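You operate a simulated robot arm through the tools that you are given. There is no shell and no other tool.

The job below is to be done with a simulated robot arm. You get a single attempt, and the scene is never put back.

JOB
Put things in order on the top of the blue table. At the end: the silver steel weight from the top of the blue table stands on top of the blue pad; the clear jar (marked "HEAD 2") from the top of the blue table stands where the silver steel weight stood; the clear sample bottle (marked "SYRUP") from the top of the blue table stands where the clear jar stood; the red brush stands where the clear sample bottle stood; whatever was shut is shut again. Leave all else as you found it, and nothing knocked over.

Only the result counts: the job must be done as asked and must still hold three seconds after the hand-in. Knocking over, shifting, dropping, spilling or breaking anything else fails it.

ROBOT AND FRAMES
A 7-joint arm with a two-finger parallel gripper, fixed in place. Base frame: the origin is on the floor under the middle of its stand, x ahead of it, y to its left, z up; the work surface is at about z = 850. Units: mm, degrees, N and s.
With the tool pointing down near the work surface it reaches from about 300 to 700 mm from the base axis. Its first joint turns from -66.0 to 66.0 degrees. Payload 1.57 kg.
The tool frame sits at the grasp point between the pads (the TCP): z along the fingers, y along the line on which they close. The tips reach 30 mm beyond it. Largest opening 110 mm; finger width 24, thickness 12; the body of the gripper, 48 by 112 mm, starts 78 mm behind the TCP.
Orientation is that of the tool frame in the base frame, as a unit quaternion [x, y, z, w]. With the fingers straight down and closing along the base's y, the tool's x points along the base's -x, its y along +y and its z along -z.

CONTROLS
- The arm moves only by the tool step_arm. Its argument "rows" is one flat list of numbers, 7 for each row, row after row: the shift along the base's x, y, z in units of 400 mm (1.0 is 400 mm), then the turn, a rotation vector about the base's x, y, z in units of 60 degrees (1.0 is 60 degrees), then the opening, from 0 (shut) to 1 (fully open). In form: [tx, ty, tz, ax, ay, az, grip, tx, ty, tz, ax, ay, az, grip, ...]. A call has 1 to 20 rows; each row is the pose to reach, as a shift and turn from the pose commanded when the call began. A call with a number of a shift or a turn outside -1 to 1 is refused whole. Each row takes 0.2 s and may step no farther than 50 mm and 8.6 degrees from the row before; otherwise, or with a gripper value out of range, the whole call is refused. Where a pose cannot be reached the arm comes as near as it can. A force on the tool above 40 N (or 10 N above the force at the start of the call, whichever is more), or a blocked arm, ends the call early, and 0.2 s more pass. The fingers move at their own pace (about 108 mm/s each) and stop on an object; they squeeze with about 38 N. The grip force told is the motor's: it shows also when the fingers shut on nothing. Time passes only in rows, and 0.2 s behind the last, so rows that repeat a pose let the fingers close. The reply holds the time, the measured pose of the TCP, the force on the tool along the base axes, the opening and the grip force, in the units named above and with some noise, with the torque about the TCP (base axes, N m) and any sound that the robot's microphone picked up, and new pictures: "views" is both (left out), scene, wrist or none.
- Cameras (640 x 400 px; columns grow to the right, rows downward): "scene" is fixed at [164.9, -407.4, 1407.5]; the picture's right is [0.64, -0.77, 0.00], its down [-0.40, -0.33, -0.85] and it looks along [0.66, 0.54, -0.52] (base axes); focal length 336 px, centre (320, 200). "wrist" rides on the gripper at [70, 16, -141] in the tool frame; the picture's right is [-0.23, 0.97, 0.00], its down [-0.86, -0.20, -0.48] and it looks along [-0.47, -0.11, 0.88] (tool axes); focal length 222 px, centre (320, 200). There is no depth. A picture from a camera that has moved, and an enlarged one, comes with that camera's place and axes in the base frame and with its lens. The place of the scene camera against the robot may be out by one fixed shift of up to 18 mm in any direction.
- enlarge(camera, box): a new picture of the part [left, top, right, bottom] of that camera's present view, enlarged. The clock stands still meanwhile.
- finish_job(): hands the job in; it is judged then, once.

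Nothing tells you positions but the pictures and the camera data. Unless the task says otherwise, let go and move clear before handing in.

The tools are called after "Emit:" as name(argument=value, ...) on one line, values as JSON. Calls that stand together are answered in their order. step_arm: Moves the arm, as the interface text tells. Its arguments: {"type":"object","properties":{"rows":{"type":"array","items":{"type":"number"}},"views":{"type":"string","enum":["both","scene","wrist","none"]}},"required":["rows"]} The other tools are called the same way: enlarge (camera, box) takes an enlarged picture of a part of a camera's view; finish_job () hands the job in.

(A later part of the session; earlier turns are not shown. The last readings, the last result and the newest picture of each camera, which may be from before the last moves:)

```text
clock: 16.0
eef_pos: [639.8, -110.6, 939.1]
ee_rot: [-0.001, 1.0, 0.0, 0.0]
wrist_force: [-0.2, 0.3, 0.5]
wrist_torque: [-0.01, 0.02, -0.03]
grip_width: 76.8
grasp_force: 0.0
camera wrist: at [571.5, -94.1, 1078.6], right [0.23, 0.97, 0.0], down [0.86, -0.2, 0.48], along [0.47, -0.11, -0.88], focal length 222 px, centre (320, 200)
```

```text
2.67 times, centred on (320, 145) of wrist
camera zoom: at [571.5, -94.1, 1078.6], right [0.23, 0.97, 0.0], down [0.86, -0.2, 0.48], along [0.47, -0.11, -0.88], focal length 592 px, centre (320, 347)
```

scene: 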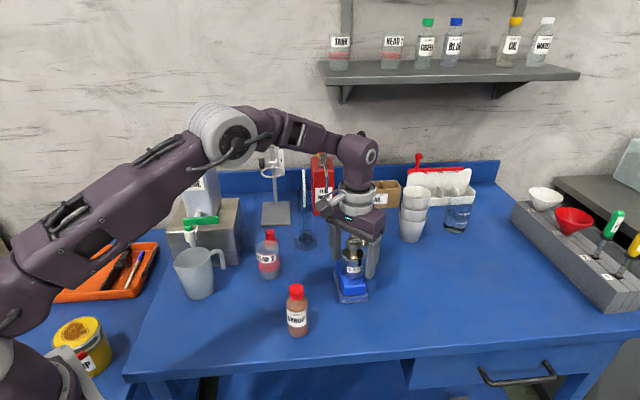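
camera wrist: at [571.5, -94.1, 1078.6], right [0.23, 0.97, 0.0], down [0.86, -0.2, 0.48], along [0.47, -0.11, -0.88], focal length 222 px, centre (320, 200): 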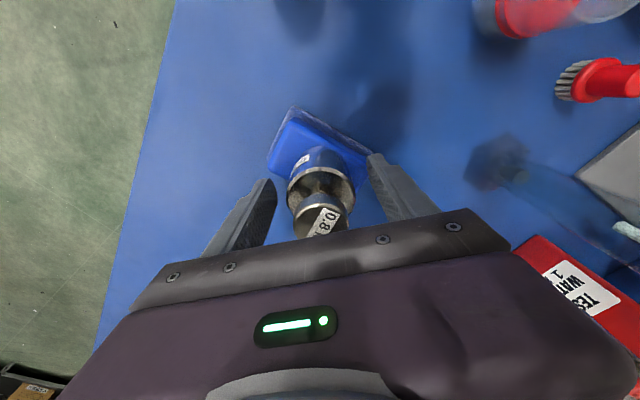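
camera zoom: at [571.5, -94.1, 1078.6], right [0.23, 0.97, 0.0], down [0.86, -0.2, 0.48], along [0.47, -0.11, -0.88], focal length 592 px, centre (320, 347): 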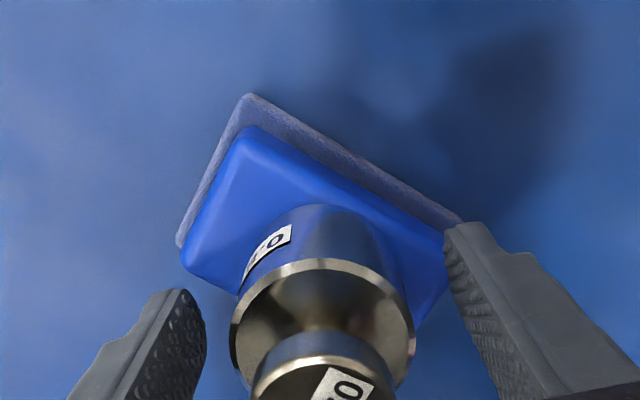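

The weight stands upright on the pad and the fingers are clear. I rise straight up, then move above the jar while turning the gripper 45° so the wrist camera stays away from the green tap lever.

Emit:
step_arm(rows=[0, 0, 0.03, 0, 0, 0, 0.72, 0, 0, 0.1, 0, 0, 0, 0.72, 0, 0, 0.2, 0, 0, 0, 0.72, 0, 0, 0.3, 0, 0, 0, 0.72, -0.0375, 0.07, 0.3, 0, 0, 0.125, 0.75, -0.075, 0.14, 0.3, 0, 0, 0.25, 0.75, -0.1125, 0.21, 0.3, 0, 0, 0.375, 0.75, -0.15, 0.28, 0.3, 0, 0, 0.5, 0.75, -0.1875, 0.35, 0.3, 0, 0, 0.625, 0.75, -0.225, 0.42, 0.3, 0, 0, 0.75, 0.75, -0.225, 0.42, 0.3, 0, 0, 0.75, 0.75, -0.225, 0.42, 0.3, 0, 0, 0.75, 0.75], views="both")

Emit:
enlarge(camera="wrist", box=[230, 70, 410, 220])

Emit:
enlarge(camera="scene", box=[160, 180, 400, 330])

```text
clock: 18.6
eef_pos: [549.6, 59.1, 1057.6]
ee_rot: [-0.382, 0.924, 0.0, 0.0]
wrist_force: [-0.2, -0.4, -0.8]
wrist_torque: [0.0, 0.04, 0.04]
grip_width: 82.6
grasp_force: 0.0
camera wrist: at [490.5, 22.0, 1198.8], right [-0.53, 0.85, 0.0], down [0.75, 0.46, 0.48], along [0.41, 0.25, -0.88], focal length 222 px, centre (320, 200)
```

scene: 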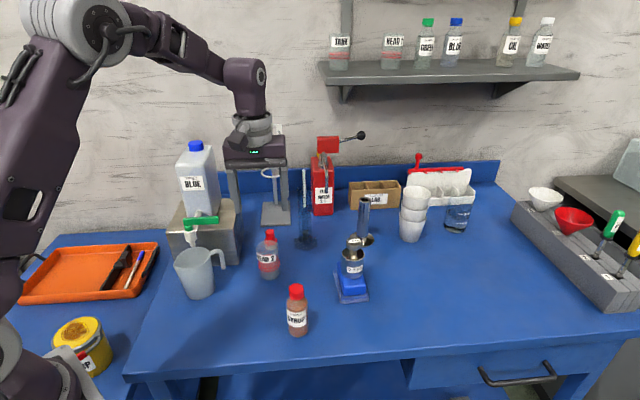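
wrist: 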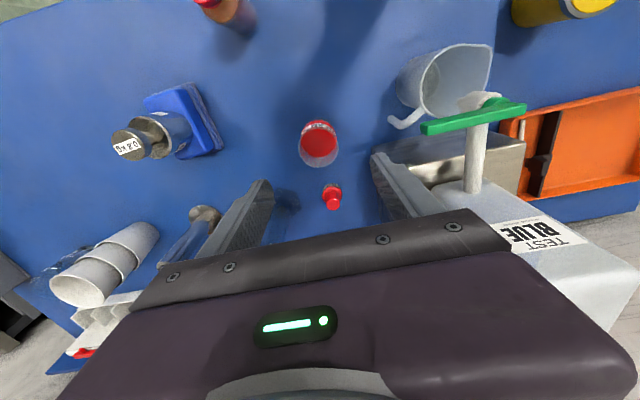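

```text
2.67 times, centred on (320, 145) of wrist
camera zoom: at [490.5, 22.0, 1198.8], right [-0.53, 0.85, 0.0], down [0.75, 0.46, 0.48], along [0.41, 0.25, -0.88], focal length 592 px, centre (320, 347)
```

zoom: 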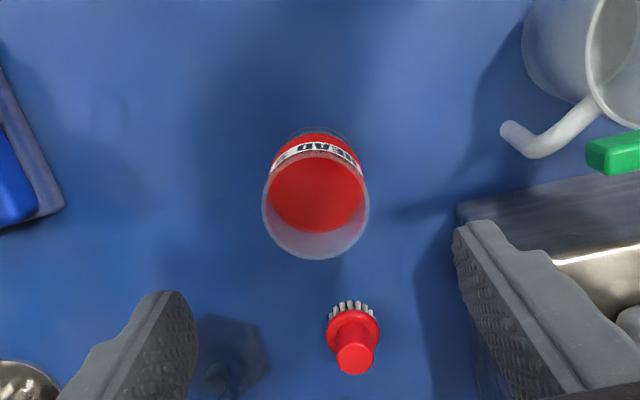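

```text
2.67 times, centred on (280, 255) of scene
camera zoom: at [164.9, -407.4, 1407.5], right [0.64, -0.77, 0.0], down [-0.4, -0.33, -0.85], along [0.66, 0.54, -0.52], focal length 897 px, centre (427, 53)
```

zoom: 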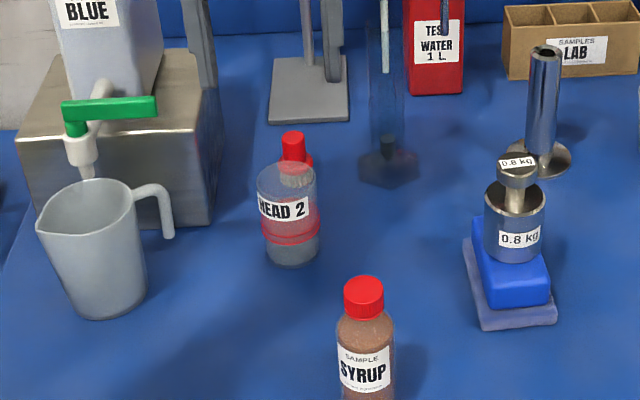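

The jar is at about (552, 58.5) and lined up; the box, cup handle and lever are all at least 27 mm clear of the fingers and body. I descend around the jar.

Emit:
step_arm(rows=[0.0025, 0.001, -0.08, 0, 0, 0, 0.75, 0.0025, 0.001, -0.18, 0, 0, 0, 0.75, 0.0025, 0.001, -0.28, 0, 0, 0, 0.75, 0.0025, 0.001, -0.36, 0, 0, 0, 0.75, 0.0025, 0.001, -0.4, 0, 0, 0, 0.75, 0.0025, 0.001, -0.415, 0, 0, 0, 0.75, 0.0025, 0.001, -0.415, 0, 0, 0, 0.75], views="both")

Emit:
enlarge(camera="wrist", box=[230, 70, 410, 220])

Emit:
enlarge(camera="scene", box=[180, 180, 340, 300])

```text
clock: 20.2
eef_pos: [551.3, 58.3, 892.3]
ee_rot: [-0.382, 0.924, 0.0, 0.0]
wrist_force: [0.1, -0.5, 0.4]
wrist_torque: [0.02, 0.01, -0.03]
grip_width: 82.5
grasp_force: 0.1
camera wrist: at [491.6, 20.3, 1032.2], right [-0.53, 0.85, 0.0], down [0.75, 0.46, 0.48], along [0.41, 0.25, -0.88], focal length 222 px, centre (320, 200)
```

scene: 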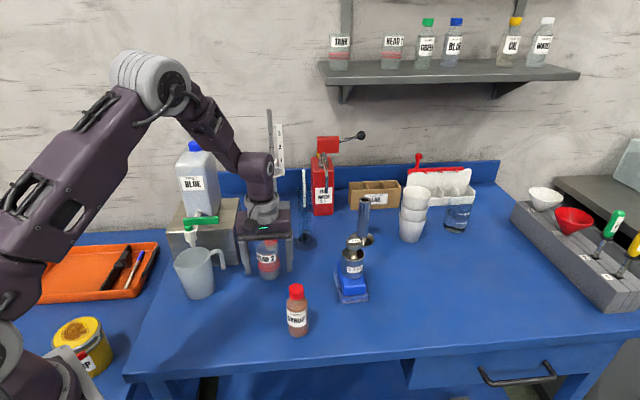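
wrist: 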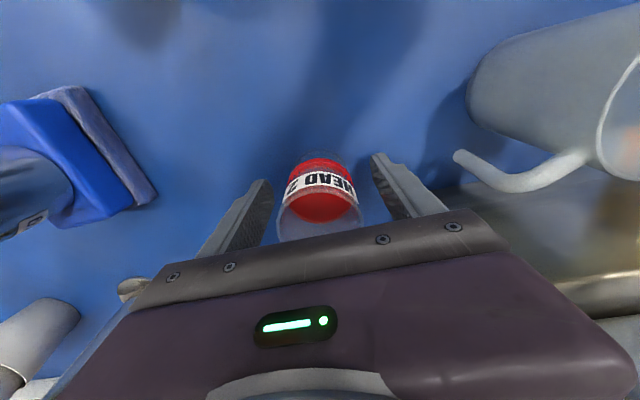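

```text
2.67 times, centred on (320, 145) of wrist
camera zoom: at [491.6, 20.3, 1032.2], right [-0.53, 0.85, 0.0], down [0.75, 0.46, 0.48], along [0.41, 0.25, -0.88], focal length 592 px, centre (320, 347)
```

zoom: 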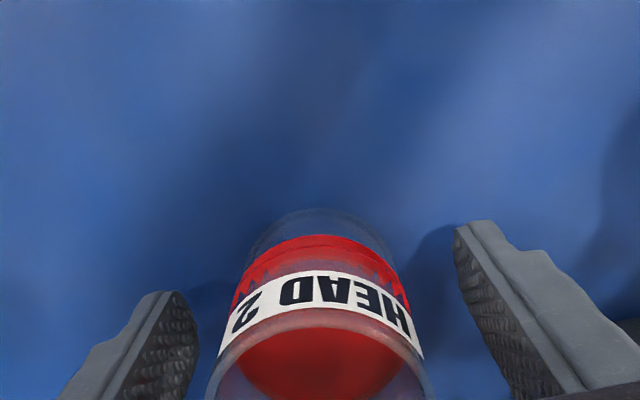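

```text
3.33 times, centred on (260, 240) of scene
camera zoom: at [164.9, -407.4, 1407.5], right [0.64, -0.77, 0.0], down [-0.4, -0.33, -0.85], along [0.66, 0.54, -0.52], focal length 1121 px, centre (520, 67)
```

zoom: 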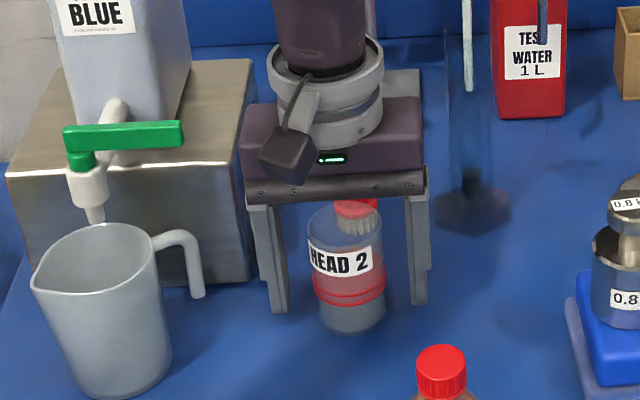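

The fingers straddle the jar evenly. Closing on it.

Emit:
step_arm(rows=[0, 0, 0, 0, 0, 0, 0.5, 0, 0, 0, 0, 0, 0, 0.3, 0, 0, 0, 0, 0, 0, 0.3, 0, 0, 0, 0, 0, 0, 0.3], views="wrist")

Emit:
enlarge(camera="wrist", box=[230, 70, 410, 220])

```text
clock: 21.2
eef_pos: [551.1, 59.4, 890.9]
ee_rot: [-0.383, 0.924, 0.0, 0.0]
wrist_force: [-0.6, -0.3, 0.4]
wrist_torque: [0.03, 0.03, -0.02]
grip_width: 47.0
grasp_force: 38.5
camera wrist: at [491.6, 20.3, 1032.4], right [-0.53, 0.85, 0.0], down [0.75, 0.46, 0.48], along [0.41, 0.25, -0.88], focal length 222 px, centre (320, 200)
```

wrist: 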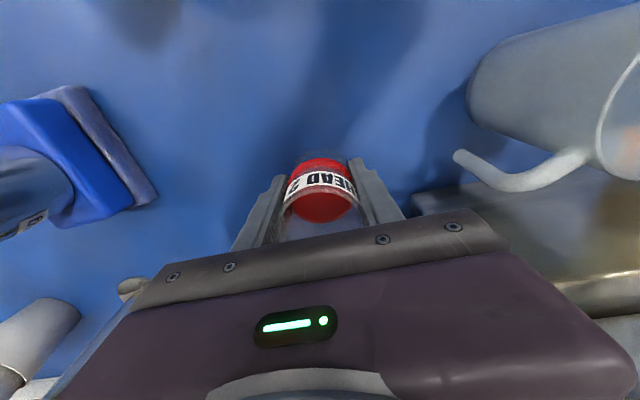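

```text
2.67 times, centred on (320, 145) of wrist
camera zoom: at [491.6, 20.3, 1032.4], right [-0.53, 0.85, 0.0], down [0.75, 0.46, 0.48], along [0.41, 0.25, -0.88], focal length 592 px, centre (320, 347)
```

zoom: 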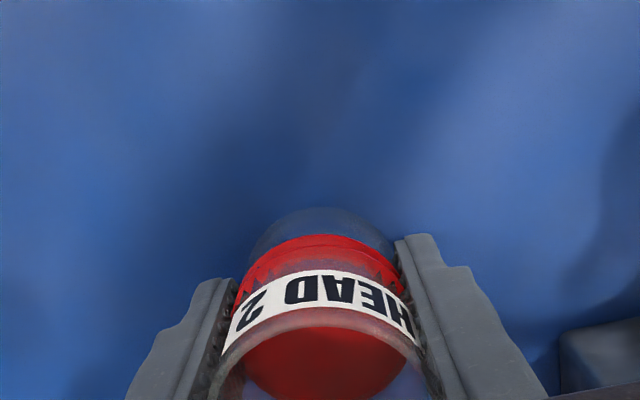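

The jar is held (47 mm wide). I lift it level, then carry it gently away from the tap lever and over to the weight's old spot.

Emit:
step_arm(rows=[0, 0, 0.015, 0, 0, 0, 0.3, 0, 0, 0.06, 0, 0, 0, 0.3, 0, 0, 0.12, 0, 0, 0, 0.3, 0, 0, 0.19, 0, 0, 0, 0.3, 0, 0, 0.26, 0, 0, 0, 0.3, 0, 0, 0.3, 0, 0, 0, 0.3, 0, 0, 0.3, 0, 0, 0, 0.3], views="both")

```text
clock: 22.8
eef_pos: [551.9, 56.8, 1011.2]
ee_rot: [-0.382, 0.924, 0.0, 0.0]
wrist_force: [-0.2, -0.5, 0.1]
wrist_torque: [0.02, -0.02, 0.02]
grip_width: 46.9
grasp_force: 38.2
camera wrist: at [490.7, 19.2, 1152.6], right [-0.53, 0.85, 0.0], down [0.75, 0.46, 0.48], along [0.41, 0.25, -0.88], focal length 222 px, centre (320, 200)
```

scene: 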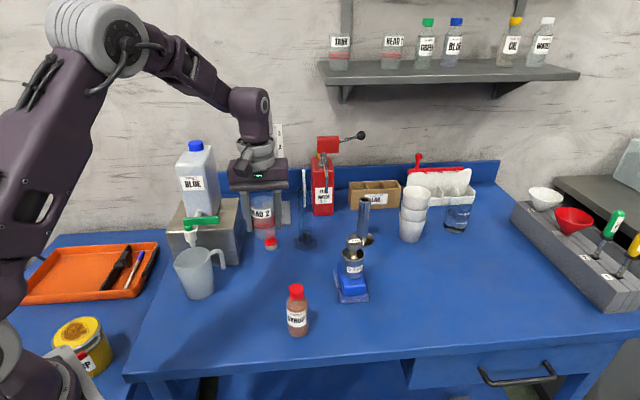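
wrist: 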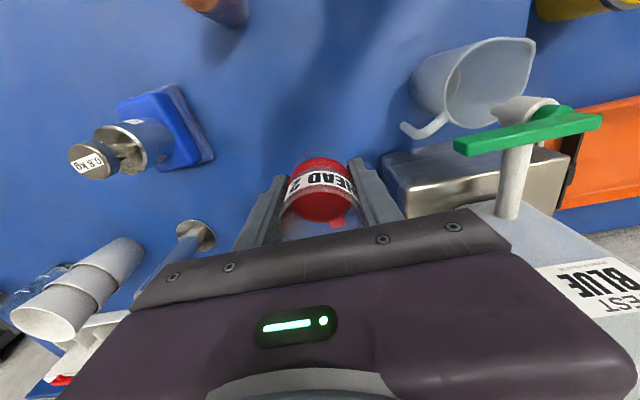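

The jar is up and level. Carrying it to above the weight's old spot at (412, 4).

Emit:
step_arm(rows=[-0.015, -0.035, 0, 0, 0, 0, 0.3, -0.045, -0.095, 0, 0, 0, 0, 0.3, -0.1, -0.12, 0, 0, 0, 0, 0.3, -0.17, -0.13, 0, 0, 0, 0, 0.3, -0.24, -0.134, 0, 0, 0, 0, 0.3, -0.31, -0.136, 0, 0, 0, 0, 0.3, -0.349, -0.1365, 0, 0, 0, 0, 0.3, -0.349, -0.1365, 0, 0, 0, 0, 0.3, -0.349, -0.1365, 0, 0, 0, 0, 0.3], views="both")

Emit:
enlarge(camera="scene", box=[240, 220, 300, 290])

Emit:
enlarge(camera="wrist", box=[230, 70, 410, 220])

```text
clock: 24.8
eef_pos: [412.3, 4.3, 1011.4]
ee_rot: [-0.383, 0.924, 0.0, 0.0]
wrist_force: [0.6, -0.7, -0.4]
wrist_torque: [-0.03, 0.01, 0.0]
grip_width: 46.5
grasp_force: 37.8
camera wrist: at [350.7, -32.8, 1151.8], right [-0.53, 0.85, 0.0], down [0.75, 0.46, 0.48], along [0.41, 0.25, -0.88], focal length 222 px, centre (320, 200)
```

scene: 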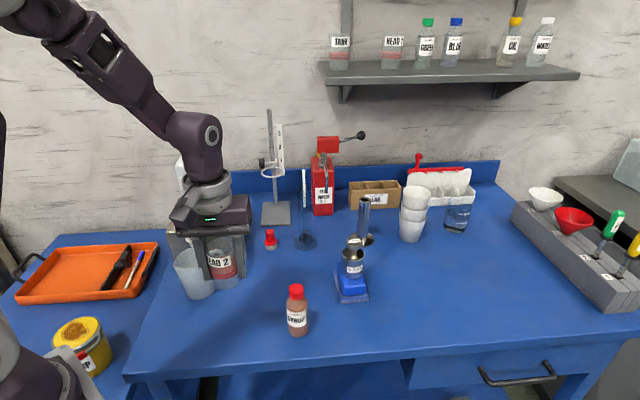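
wrist: 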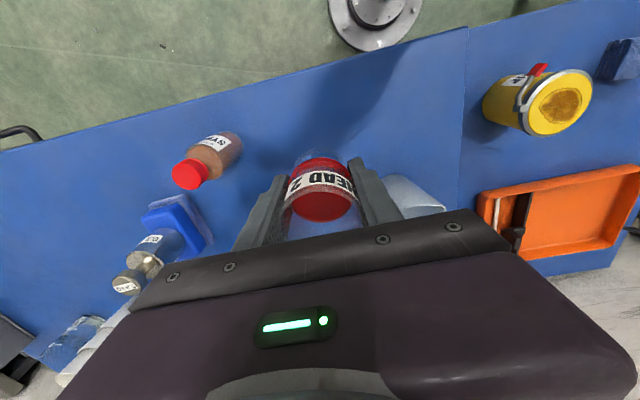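

```text
5.71 times, centred on (270, 255) of scene
camera zoom: at [164.9, -407.4, 1407.5], right [0.64, -0.77, 0.0], down [-0.4, -0.33, -0.85], along [0.66, 0.54, -0.52], focal length 1921 px, centre (606, -114)
```

zoom: 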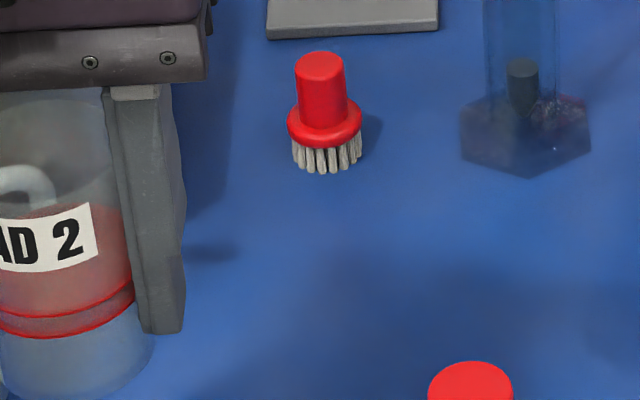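

```text
2.67 times, centred on (320, 145) of wrist
camera zoom: at [350.7, -32.8, 1151.8], right [-0.53, 0.85, 0.0], down [0.75, 0.46, 0.48], along [0.41, 0.25, -0.88], focal length 592 px, centre (320, 347)
```

zoom: 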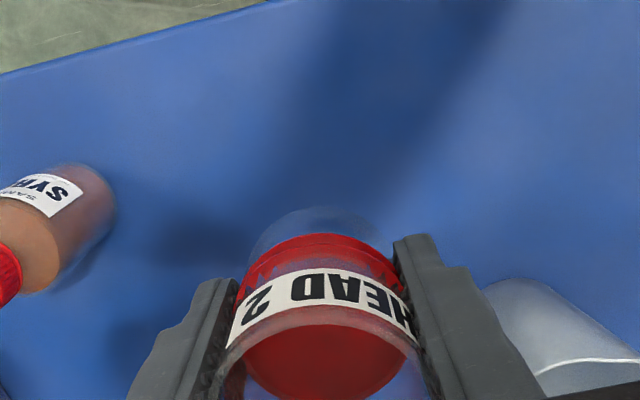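

The jar hangs over the weight's old spot. Lowering it gently to just above the table.

Emit:
step_arm(rows=[0, 0, -0.05, 0, 0, 0, 0.3, 0, 0, -0.12, 0, 0, 0, 0.3, 0, 0, -0.19, 0, 0, 0, 0.3, 0, 0, -0.25, 0, 0, 0, 0.3, 0, 0, -0.285, 0, 0, 0, 0.3, 0, 0, -0.295, 0, 0, 0, 0.3, 0, 0, -0.298, 0, 0, 0, 0.3, 0, 0, -0.298, 0, 0, 0, 0.3], views="both")

Emit:
enlarge(camera="scene", box=[190, 260, 280, 350])

```text
clock: 26.6
eef_pos: [412.0, 4.1, 892.6]
ee_rot: [-0.383, 0.924, 0.0, 0.0]
wrist_force: [-6.0, 2.0, 29.0]
wrist_torque: [0.22, 0.15, 0.17]
grip_width: 46.4
grasp_force: 38.0
camera wrist: at [351.7, -33.9, 1033.0], right [-0.53, 0.85, 0.0], down [0.75, 0.46, 0.48], along [0.41, 0.25, -0.88], focal length 222 px, centre (320, 200)
```

scene: 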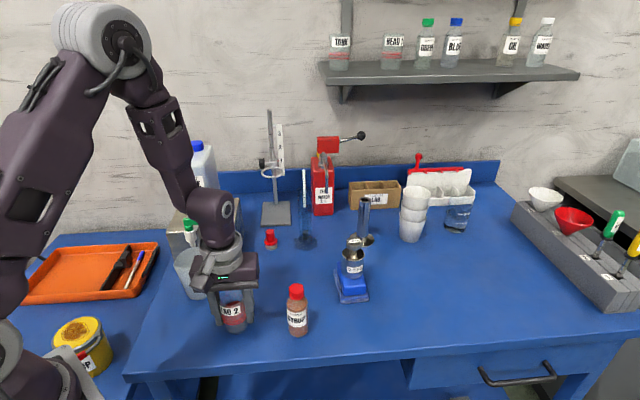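
wrist: 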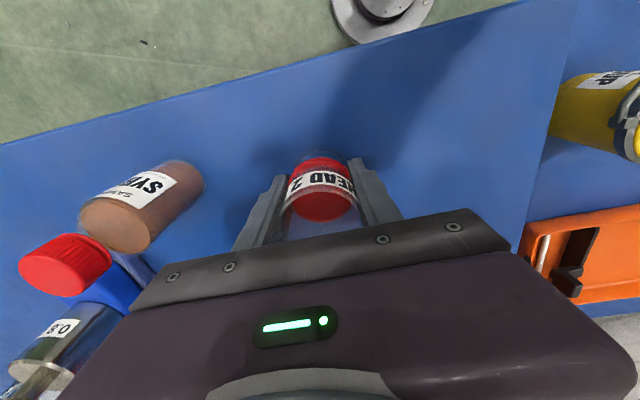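

```text
4.44 times, centred on (235, 305) of scene
camera zoom: at [164.4, -407.3, 1407.6], right [0.64, -0.77, 0.0], down [-0.4, -0.33, -0.85], along [0.66, 0.54, -0.52], focal length 1494 px, centre (698, -267)
```

zoom: 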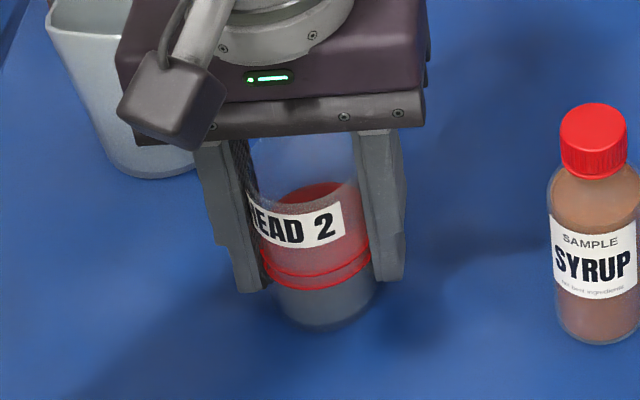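

The jar has touched the table (29 N push). I ease up slightly before letting go.

Emit:
step_arm(rows=[0, 0, 0.003, 0, 0, 0, 0.3, 0, 0, 0.0045, 0, 0, 0, 0.3, 0, 0, 0.0045, 0, 0, 0, 0.3], views="none")

```text
clock: 27.4
eef_pos: [410.8, 2.8, 892.8]
ee_rot: [-0.383, 0.924, 0.0, -0.001]
wrist_force: [0.3, -0.9, -1.1]
wrist_torque: [-0.01, -0.01, 0.03]
grip_width: 46.4
grasp_force: 38.0
```

The push is relieved; releasing the jar now.

Emit:
step_arm(rows=[0, 0, 0, 0, 0, 0, 0.43, 0, 0, 0, 0, 0, 0, 0.46, 0, 0, 0, 0, 0, 0, 0.55, 0, 0, 0, 0, 0, 0, 0.68, 0, 0, 0, 0, 0, 0, 0.68], views="both")

Emit:
enlarge(camera="scene", box=[190, 260, 280, 350])

Emit:
enlarge(camera="wrist", box=[230, 70, 410, 220])

```text
clock: 28.6
eef_pos: [412.4, 4.0, 893.1]
ee_rot: [-0.382, 0.924, 0.0, 0.0]
wrist_force: [0.3, -1.1, 0.1]
wrist_torque: [-0.02, -0.02, -0.03]
grip_width: 75.0
grasp_force: 0.1
camera wrist: at [351.2, -34.4, 1035.1], right [-0.53, 0.85, 0.0], down [0.75, 0.46, 0.48], along [0.41, 0.25, -0.88], focal length 222 px, centre (320, 200)
```

scene: 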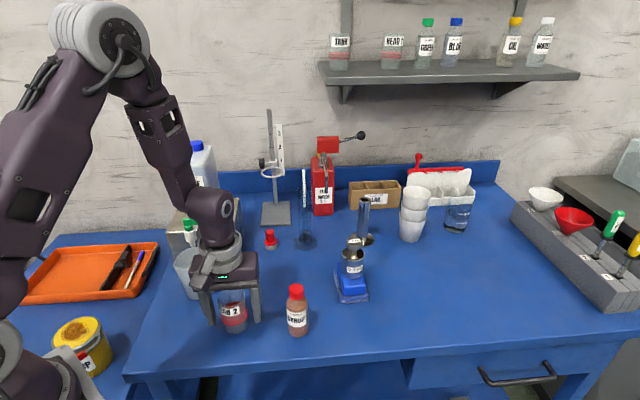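
wrist: 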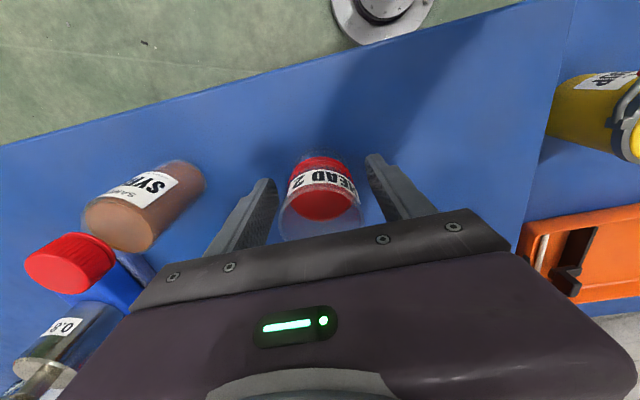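

```text
4.44 times, centred on (235, 305) of scene
camera zoom: at [164.9, -407.4, 1407.5], right [0.64, -0.77, 0.0], down [-0.4, -0.33, -0.85], along [0.66, 0.54, -0.52], focal length 1494 px, centre (698, -267)
```

zoom: 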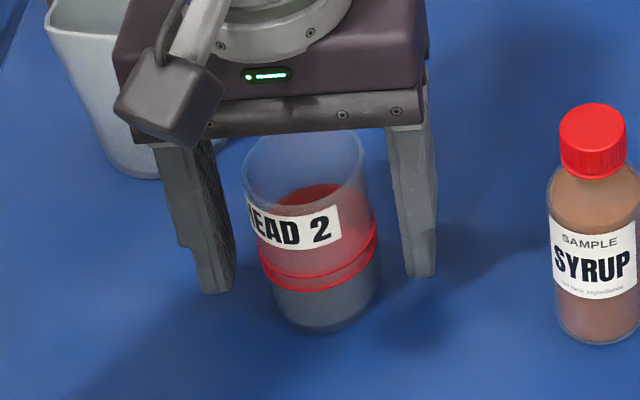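

```text
2.67 times, centred on (320, 145) of wrist
camera zoom: at [351.2, -34.4, 1035.1], right [-0.53, 0.85, 0.0], down [0.75, 0.46, 0.48], along [0.41, 0.25, -0.88], focal length 592 px, centre (320, 347)
```

zoom: 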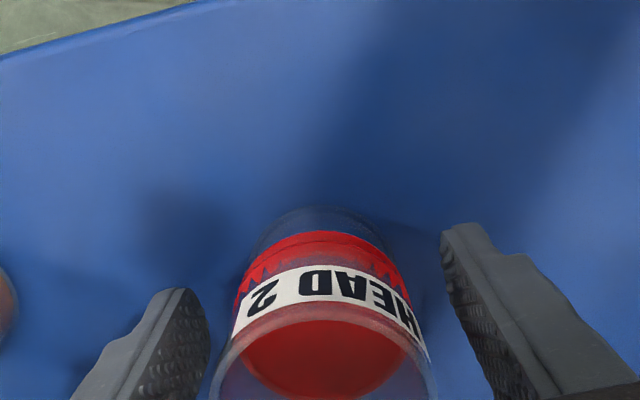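

The jar stands upright at the weight's old spot. I rise clear and move above the SYRUP bottle.

Emit:
step_arm(rows=[0, 0, 0.03, 0, 0, 0, 0.68, 0, 0, 0.1, 0, 0, 0, 0.68, 0, 0, 0.2, 0, 0, 0, 0.7, 0, 0, 0.3, 0, 0, 0, 0.7, 0.04, -0.06, 0.35, 0, 0, 0, 0.7, 0.09, -0.125, 0.35, 0, 0, 0, 0.7, 0.14, -0.19, 0.35, 0, 0, 0, 0.7, 0.177, -0.2485, 0.35, 0, 0, 0, 0.7, 0.177, -0.2485, 0.35, 0, 0, 0, 0.7, 0.177, -0.2485, 0.35, 0, 0, 0, 0.7], views="both")

Emit:
enlarge(camera="wrist", box=[230, 70, 410, 220])

Emit:
enlarge(camera="scene", box=[190, 220, 390, 360])

```text
clock: 30.8
eef_pos: [482.8, -93.7, 1035.5]
ee_rot: [-0.383, 0.924, 0.001, -0.001]
wrist_force: [0.4, 0.0, 0.3]
wrist_torque: [0.03, 0.0, 0.03]
grip_width: 77.0
grasp_force: 0.0
camera wrist: at [422.7, -132.1, 1175.9], right [-0.53, 0.85, 0.0], down [0.75, 0.46, 0.48], along [0.41, 0.25, -0.88], focal length 222 px, centre (320, 200)
```

scene: 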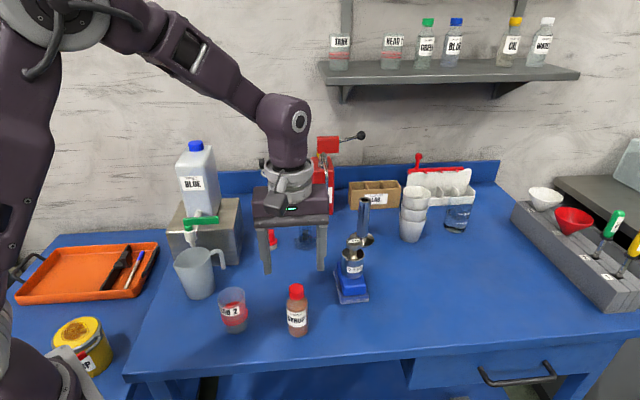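
wrist: 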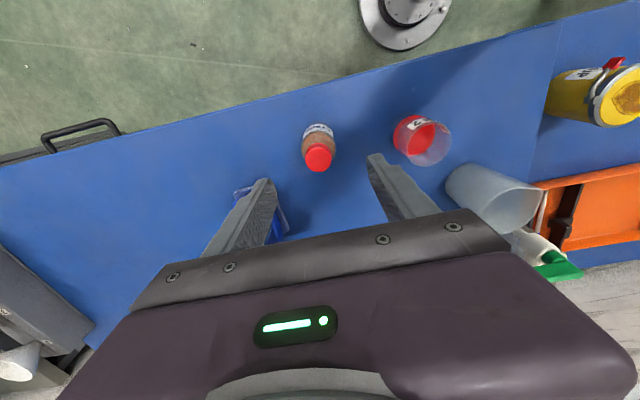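

```text
2.67 times, centred on (320, 145) of wrist
camera zoom: at [422.7, -132.1, 1175.9], right [-0.53, 0.85, 0.0], down [0.75, 0.46, 0.48], along [0.41, 0.25, -0.88], focal length 592 px, centre (320, 347)
```

zoom: 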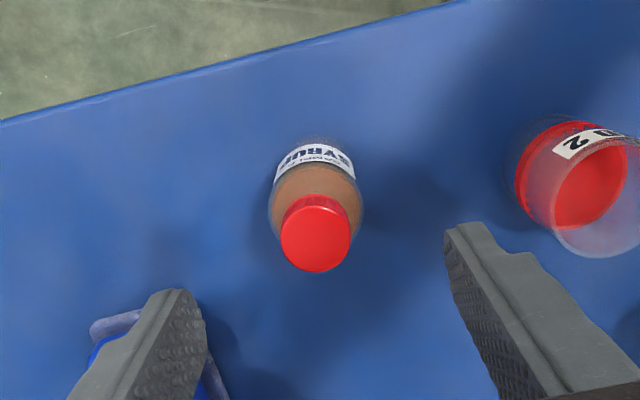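

```text
2.86 times, centred on (290, 290) of scene
camera zoom: at [164.9, -407.4, 1407.5], right [0.64, -0.77, 0.0], down [-0.4, -0.33, -0.85], along [0.66, 0.54, -0.52], focal length 961 px, centre (406, -57)
```

zoom: 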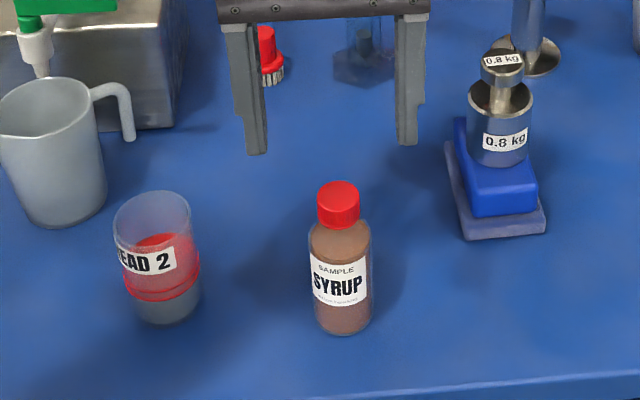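

The bottle is right under the gripper at about (484, -96). Descending around it and closing.

Emit:
step_arm(rows=[0.002, -0.001, -0.08, 0, 0, 0, 0.7, 0.002, -0.001, -0.18, 0, 0, 0, 0.7, 0.002, -0.001, -0.27, 0, 0, 0, 0.7, 0.002, -0.001, -0.33, 0, 0, 0, 0.7, 0.002, -0.001, -0.352, 0, 0, 0, 0.7, 0.002, -0.001, -0.352, 0, 0, 0, 0.7], views="both")

Emit:
enlarge(camera="wrist", box=[230, 70, 410, 220])

Emit:
enlarge(camera="scene", box=[240, 220, 360, 350])

```text
clock: 32.2
eef_pos: [482.2, -96.9, 894.6]
ee_rot: [-0.383, 0.924, 0.001, 0.0]
wrist_force: [0.8, 0.1, 0.4]
wrist_torque: [0.0, 0.03, 0.02]
grip_width: 76.9
grasp_force: 0.1
camera wrist: at [423.4, -133.7, 1035.1], right [-0.53, 0.85, 0.0], down [0.75, 0.46, 0.48], along [0.41, 0.25, -0.88], focal length 222 px, centre (320, 200)
```

scene: 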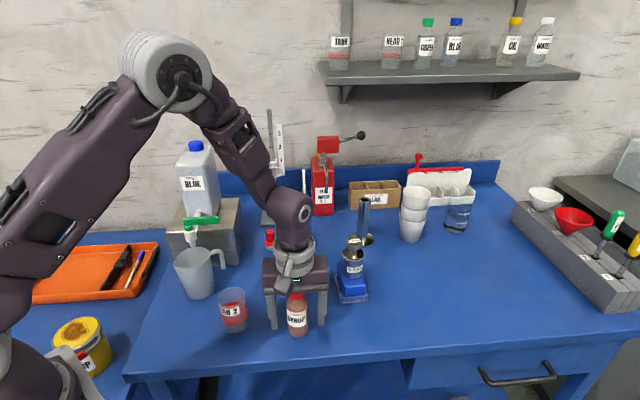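
wrist: 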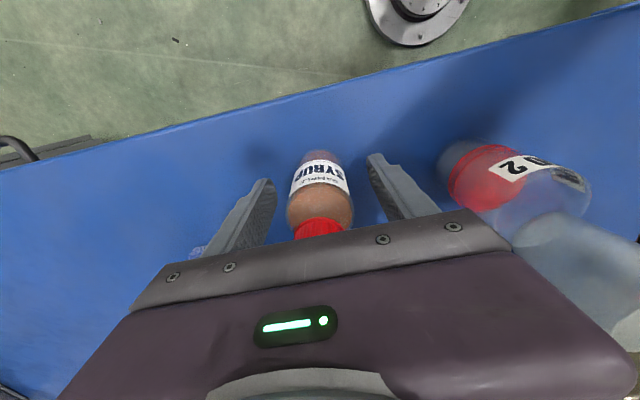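

```text
2.67 times, centred on (320, 145) of wrist
camera zoom: at [423.4, -133.7, 1035.1], right [-0.53, 0.85, 0.0], down [0.75, 0.46, 0.48], along [0.41, 0.25, -0.88], focal length 592 px, centre (320, 347)
```

zoom: 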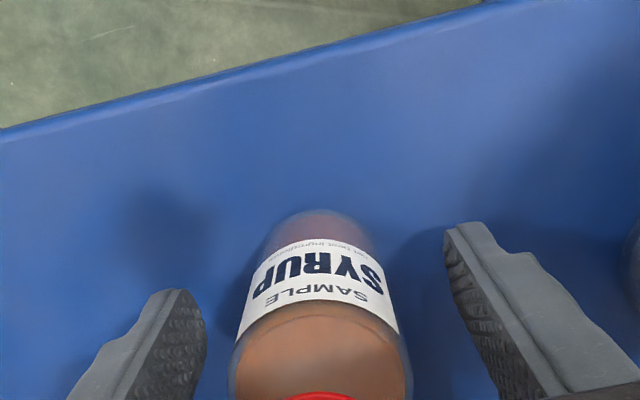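

```text
3.08 times, centred on (300, 285) of scene
camera zoom: at [164.9, -407.4, 1407.5], right [0.64, -0.77, 0.0], down [-0.4, -0.33, -0.85], along [0.66, 0.54, -0.52], focal length 1034 px, centre (382, -62)
```

zoom: 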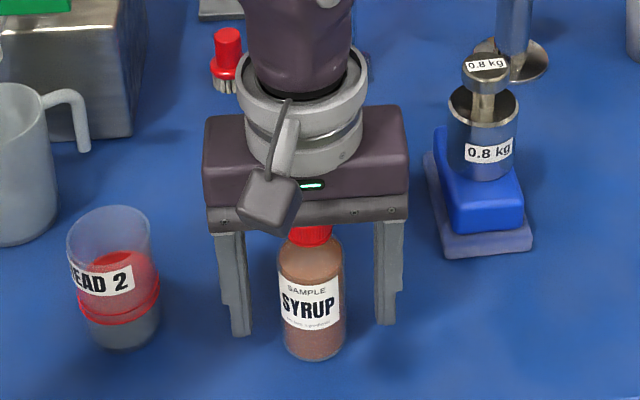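

The bottle is nicely between the fingers. Closing on it.

Emit:
step_arm(rows=[0, 0, 0, 0, 0, 0, 0.5, 0, 0, 0, 0, 0, 0, 0.28, 0, 0, 0, 0, 0, 0, 0.28, 0, 0, 0, 0, 0, 0, 0.28], views="wrist")

Emit:
enlarge(camera="wrist", box=[230, 70, 410, 220])

```text
clock: 33.2
eef_pos: [482.8, -95.8, 894.5]
ee_rot: [-0.383, 0.924, 0.0, -0.001]
wrist_force: [0.1, 0.0, 0.7]
wrist_torque: [0.0, 0.0, -0.02]
grip_width: 40.9
grasp_force: 38.0
camera wrist: at [423.5, -133.8, 1035.3], right [-0.53, 0.85, 0.0], down [0.75, 0.46, 0.48], along [0.41, 0.25, -0.88], focal length 222 px, centre (320, 200)
```

wrist: 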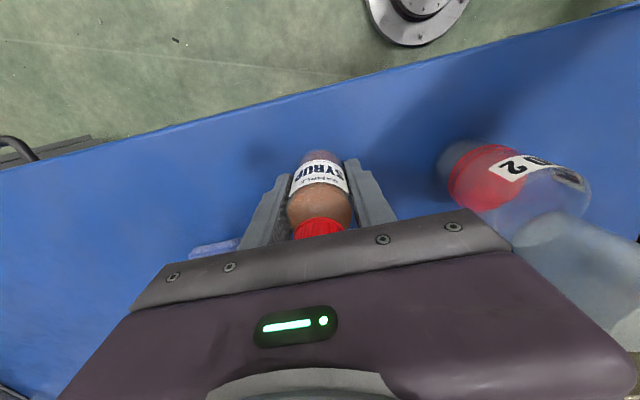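

```text
2.67 times, centred on (320, 145) of wrist
camera zoom: at [423.5, -133.8, 1035.3], right [-0.53, 0.85, 0.0], down [0.75, 0.46, 0.48], along [0.41, 0.25, -0.88], focal length 592 px, centre (320, 347)
```

zoom: 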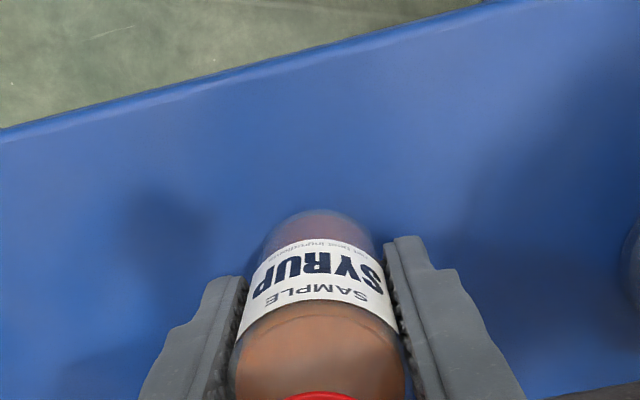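

The bottle is held (40.9 mm). Lifting it and carrying it to the jar's old spot, swinging wide of the tap lever.

Emit:
step_arm(rows=[0, 0, 0.015, 0, 0, 0, 0.28, 0, 0, 0.07, 0, 0, 0, 0.28, 0, 0, 0.15, 0, 0, 0, 0.28, 0, 0, 0.23, 0, 0, 0, 0.28, 0, 0, 0.3, 0, 0, 0, 0.28, 0, 0, 0.32, 0, 0, 0, 0.28, 0.05, 0.05, 0.32, 0, 0, 0, 0.28, 0.11, 0.11, 0.32, 0, 0, 0, 0.28, 0.16, 0.18, 0.32, 0, 0, 0, 0.28, 0.17, 0.26, 0.32, 0, 0, 0, 0.28, 0.17, 0.34, 0.32, 0, 0, 0, 0.28, 0.17, 0.386, 0.32, 0, 0, 0, 0.28, 0.17, 0.386, 0.32, 0, 0, 0, 0.28, 0.17, 0.386, 0.32, 0, 0, 0, 0.28], views="both")

Emit:
enlarge(camera="wrist", box=[230, 70, 410, 220])

Emit:
enlarge(camera="scene", box=[180, 180, 340, 300])

```text
clock: 36.2
eef_pos: [549.9, 58.1, 1021.4]
ee_rot: [-0.383, 0.924, 0.0, 0.0]
wrist_force: [0.9, -0.4, -0.9]
wrist_torque: [-0.02, 0.0, -0.03]
grip_width: 40.8
grasp_force: 37.9
camera wrist: at [490.0, 20.5, 1162.9], right [-0.53, 0.85, 0.0], down [0.75, 0.46, 0.48], along [0.41, 0.25, -0.88], focal length 222 px, centre (320, 200)
```

scene: 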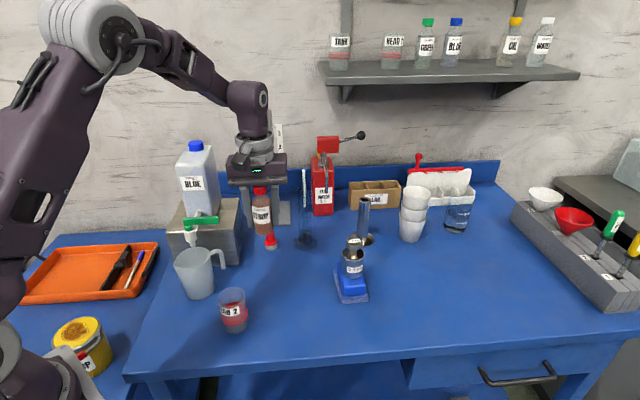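
wrist: 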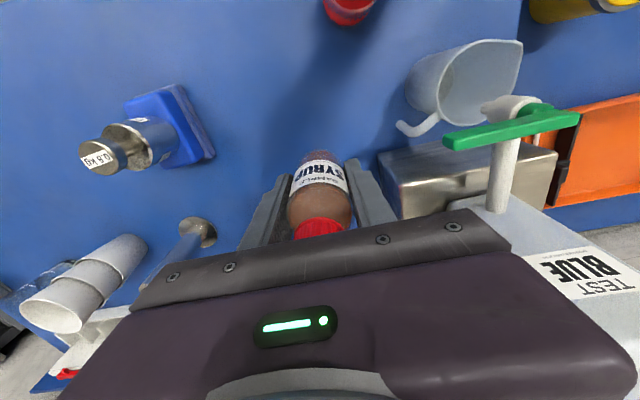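

```text
2.67 times, centred on (320, 145) of wrist
camera zoom: at [490.0, 20.5, 1162.9], right [-0.53, 0.85, 0.0], down [0.75, 0.46, 0.48], along [0.41, 0.25, -0.88], focal length 592 px, centre (320, 347)
```

zoom: 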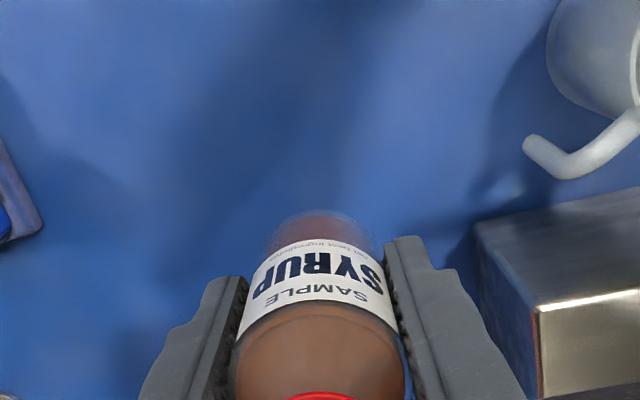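

```text
3.33 times, centred on (260, 240) of scene
camera zoom: at [165.0, -407.4, 1407.5], right [0.64, -0.77, 0.0], down [-0.4, -0.33, -0.85], along [0.66, 0.54, -0.52], focal length 1121 px, centre (520, 67)
```

zoom: 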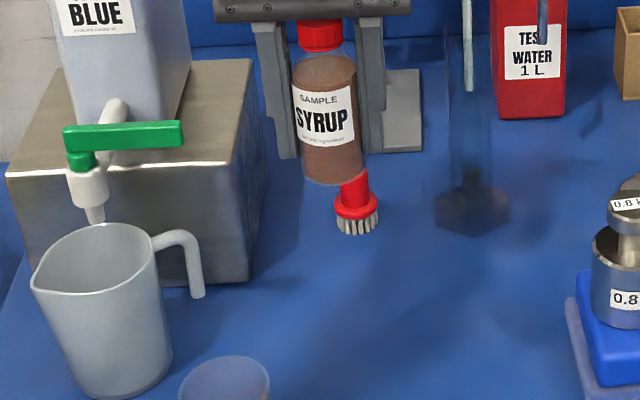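

The bottle is above the jar's old spot. Lowering to just above the table.

Emit:
step_arm(rows=[0, 0, -0.05, 0, 0, 0, 0.28, 0, 0, -0.12, 0, 0, 0, 0.28, 0, 0, -0.19, 0, 0, 0, 0.28, 0, 0, -0.25, 0, 0, 0, 0.28, 0, 0, -0.295, 0, 0, 0, 0.28, 0, 0, -0.3125, 0, 0, 0, 0.28, 0, 0, -0.3125, 0, 0, 0, 0.28], views="both")

Emit:
enlarge(camera="scene", box=[180, 180, 340, 300])

```text
clock: 37.8
eef_pos: [551.3, 58.3, 896.6]
ee_rot: [-0.383, 0.924, 0.0, 0.0]
wrist_force: [-1.2, -0.5, -0.9]
wrist_torque: [0.03, 0.02, -0.01]
grip_width: 40.9
grasp_force: 38.6
camera wrist: at [490.9, 20.1, 1037.1], right [-0.53, 0.85, 0.0], down [0.75, 0.46, 0.48], along [0.41, 0.25, -0.88], focal length 222 px, centre (320, 200)
```

scene: 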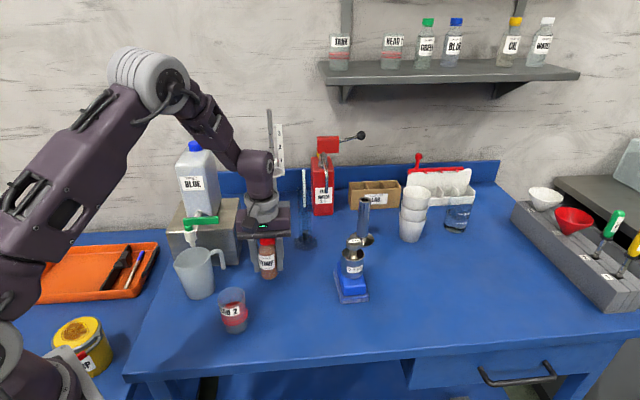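
wrist: 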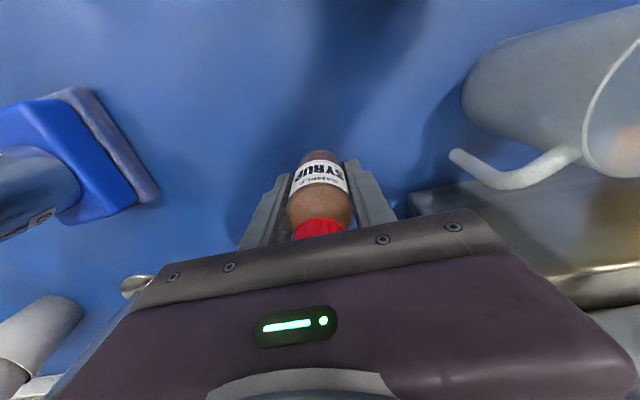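

```text
3.33 times, centred on (260, 240) of scene
camera zoom: at [165.0, -407.4, 1407.5], right [0.64, -0.77, 0.0], down [-0.4, -0.33, -0.85], along [0.66, 0.54, -0.52], focal length 1121 px, centre (520, 67)
```

zoom: 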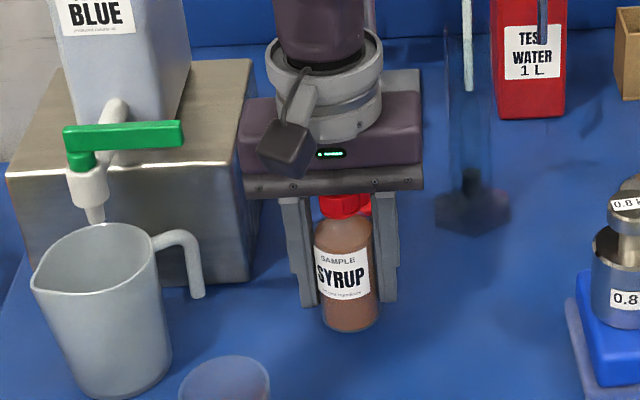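

No contact yet; lowering a touch more.

Emit:
step_arm(rows=[0, 0, -0.003, 0, 0, 0, 0.28, 0, 0, -0.004, 0, 0, 0, 0.28, 0, 0, -0.004, 0, 0, 0, 0.28], views="none")

```text
clock: 38.6
eef_pos: [551.6, 57.8, 895.6]
ee_rot: [-0.383, 0.924, 0.0, 0.0]
wrist_force: [-0.6, 0.4, -2.0]
wrist_torque: [0.0, 0.0, -0.04]
grip_width: 40.7
grasp_force: 38.1
```

Emit:
step_arm(rows=[0, 0, -0.002, 0, 0, 0, 0.28, 0, 0, -0.003, 0, 0, 0, 0.28, 0, 0, -0.003, 0, 0, 0, 0.28], views="none")

```text
clock: 39.4
eef_pos: [551.0, 57.7, 894.3]
ee_rot: [-0.383, 0.924, 0.0, 0.0]
wrist_force: [-3.1, -0.6, 13.2]
wrist_torque: [0.02, 0.21, 0.02]
grip_width: 41.1
grasp_force: 37.9
```

Contact with the table. I ease up half a millimetre and release the bottle.

Emit:
step_arm(rows=[0, 0, 0.0015, 0, 0, 0, 0.28, 0, 0, 0.0015, 0, 0, 0, 0.28, 0, 0, 0.0015, 0, 0, 0, 0.38, 0, 0, 0.0015, 0, 0, 0, 0.42, 0, 0, 0.0015, 0, 0, 0, 0.5, 0, 0, 0.0015, 0, 0, 0, 0.62, 0, 0, 0.0015, 0, 0, 0, 0.62], views="both")

Emit:
enlarge(camera="scene", box=[180, 180, 340, 300])

Emit:
enlarge(camera="wrist", box=[230, 70, 410, 220])

```text
clock: 41.0
eef_pos: [552.4, 58.4, 893.8]
ee_rot: [-0.383, 0.924, 0.0, 0.0]
wrist_force: [-0.1, -0.2, 0.7]
wrist_torque: [-0.03, 0.02, -0.03]
grip_width: 68.1
grasp_force: 0.0
camera wrist: at [491.3, 20.5, 1035.2], right [-0.53, 0.85, 0.0], down [0.75, 0.46, 0.48], along [0.41, 0.25, -0.88], focal length 222 px, centre (320, 200)
```

scene: 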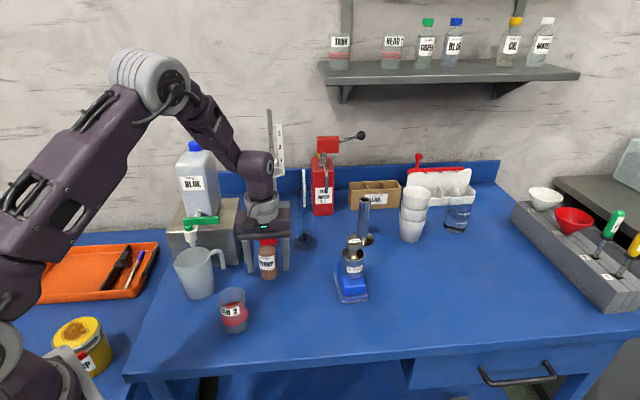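
wrist: 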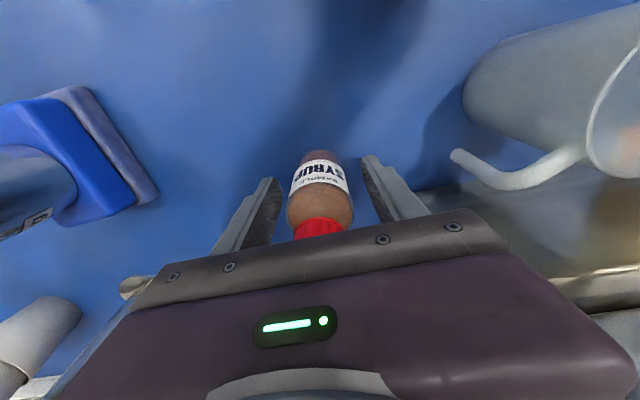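

```text
3.33 times, centred on (260, 240) of scene
camera zoom: at [164.9, -407.4, 1407.5], right [0.64, -0.77, 0.0], down [-0.4, -0.33, -0.85], along [0.66, 0.54, -0.52], focal length 1121 px, centre (520, 67)
```

zoom: 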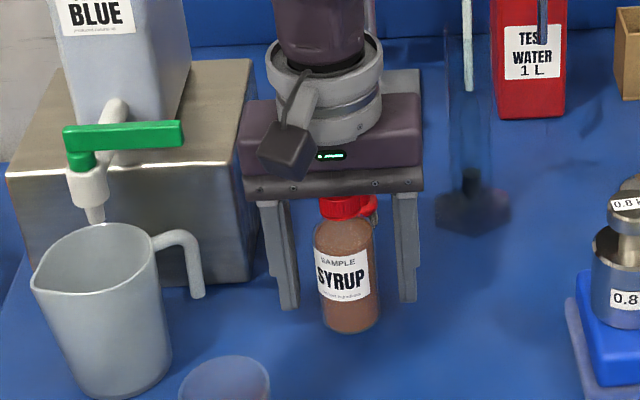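

```text
2.67 times, centred on (320, 145) of wrist
camera zoom: at [491.3, 20.5, 1035.2], right [-0.53, 0.85, 0.0], down [0.75, 0.46, 0.48], along [0.41, 0.25, -0.88], focal length 592 px, centre (320, 347)
```

zoom: 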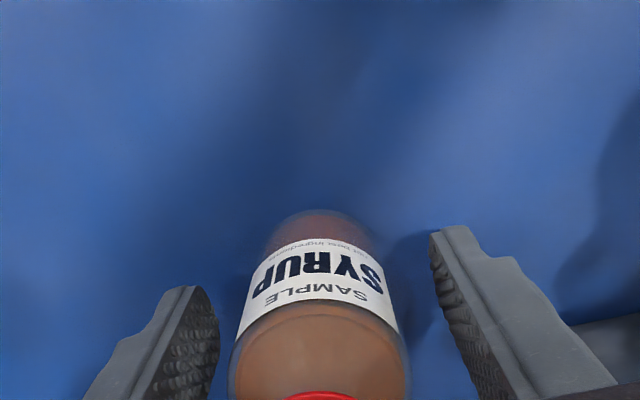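

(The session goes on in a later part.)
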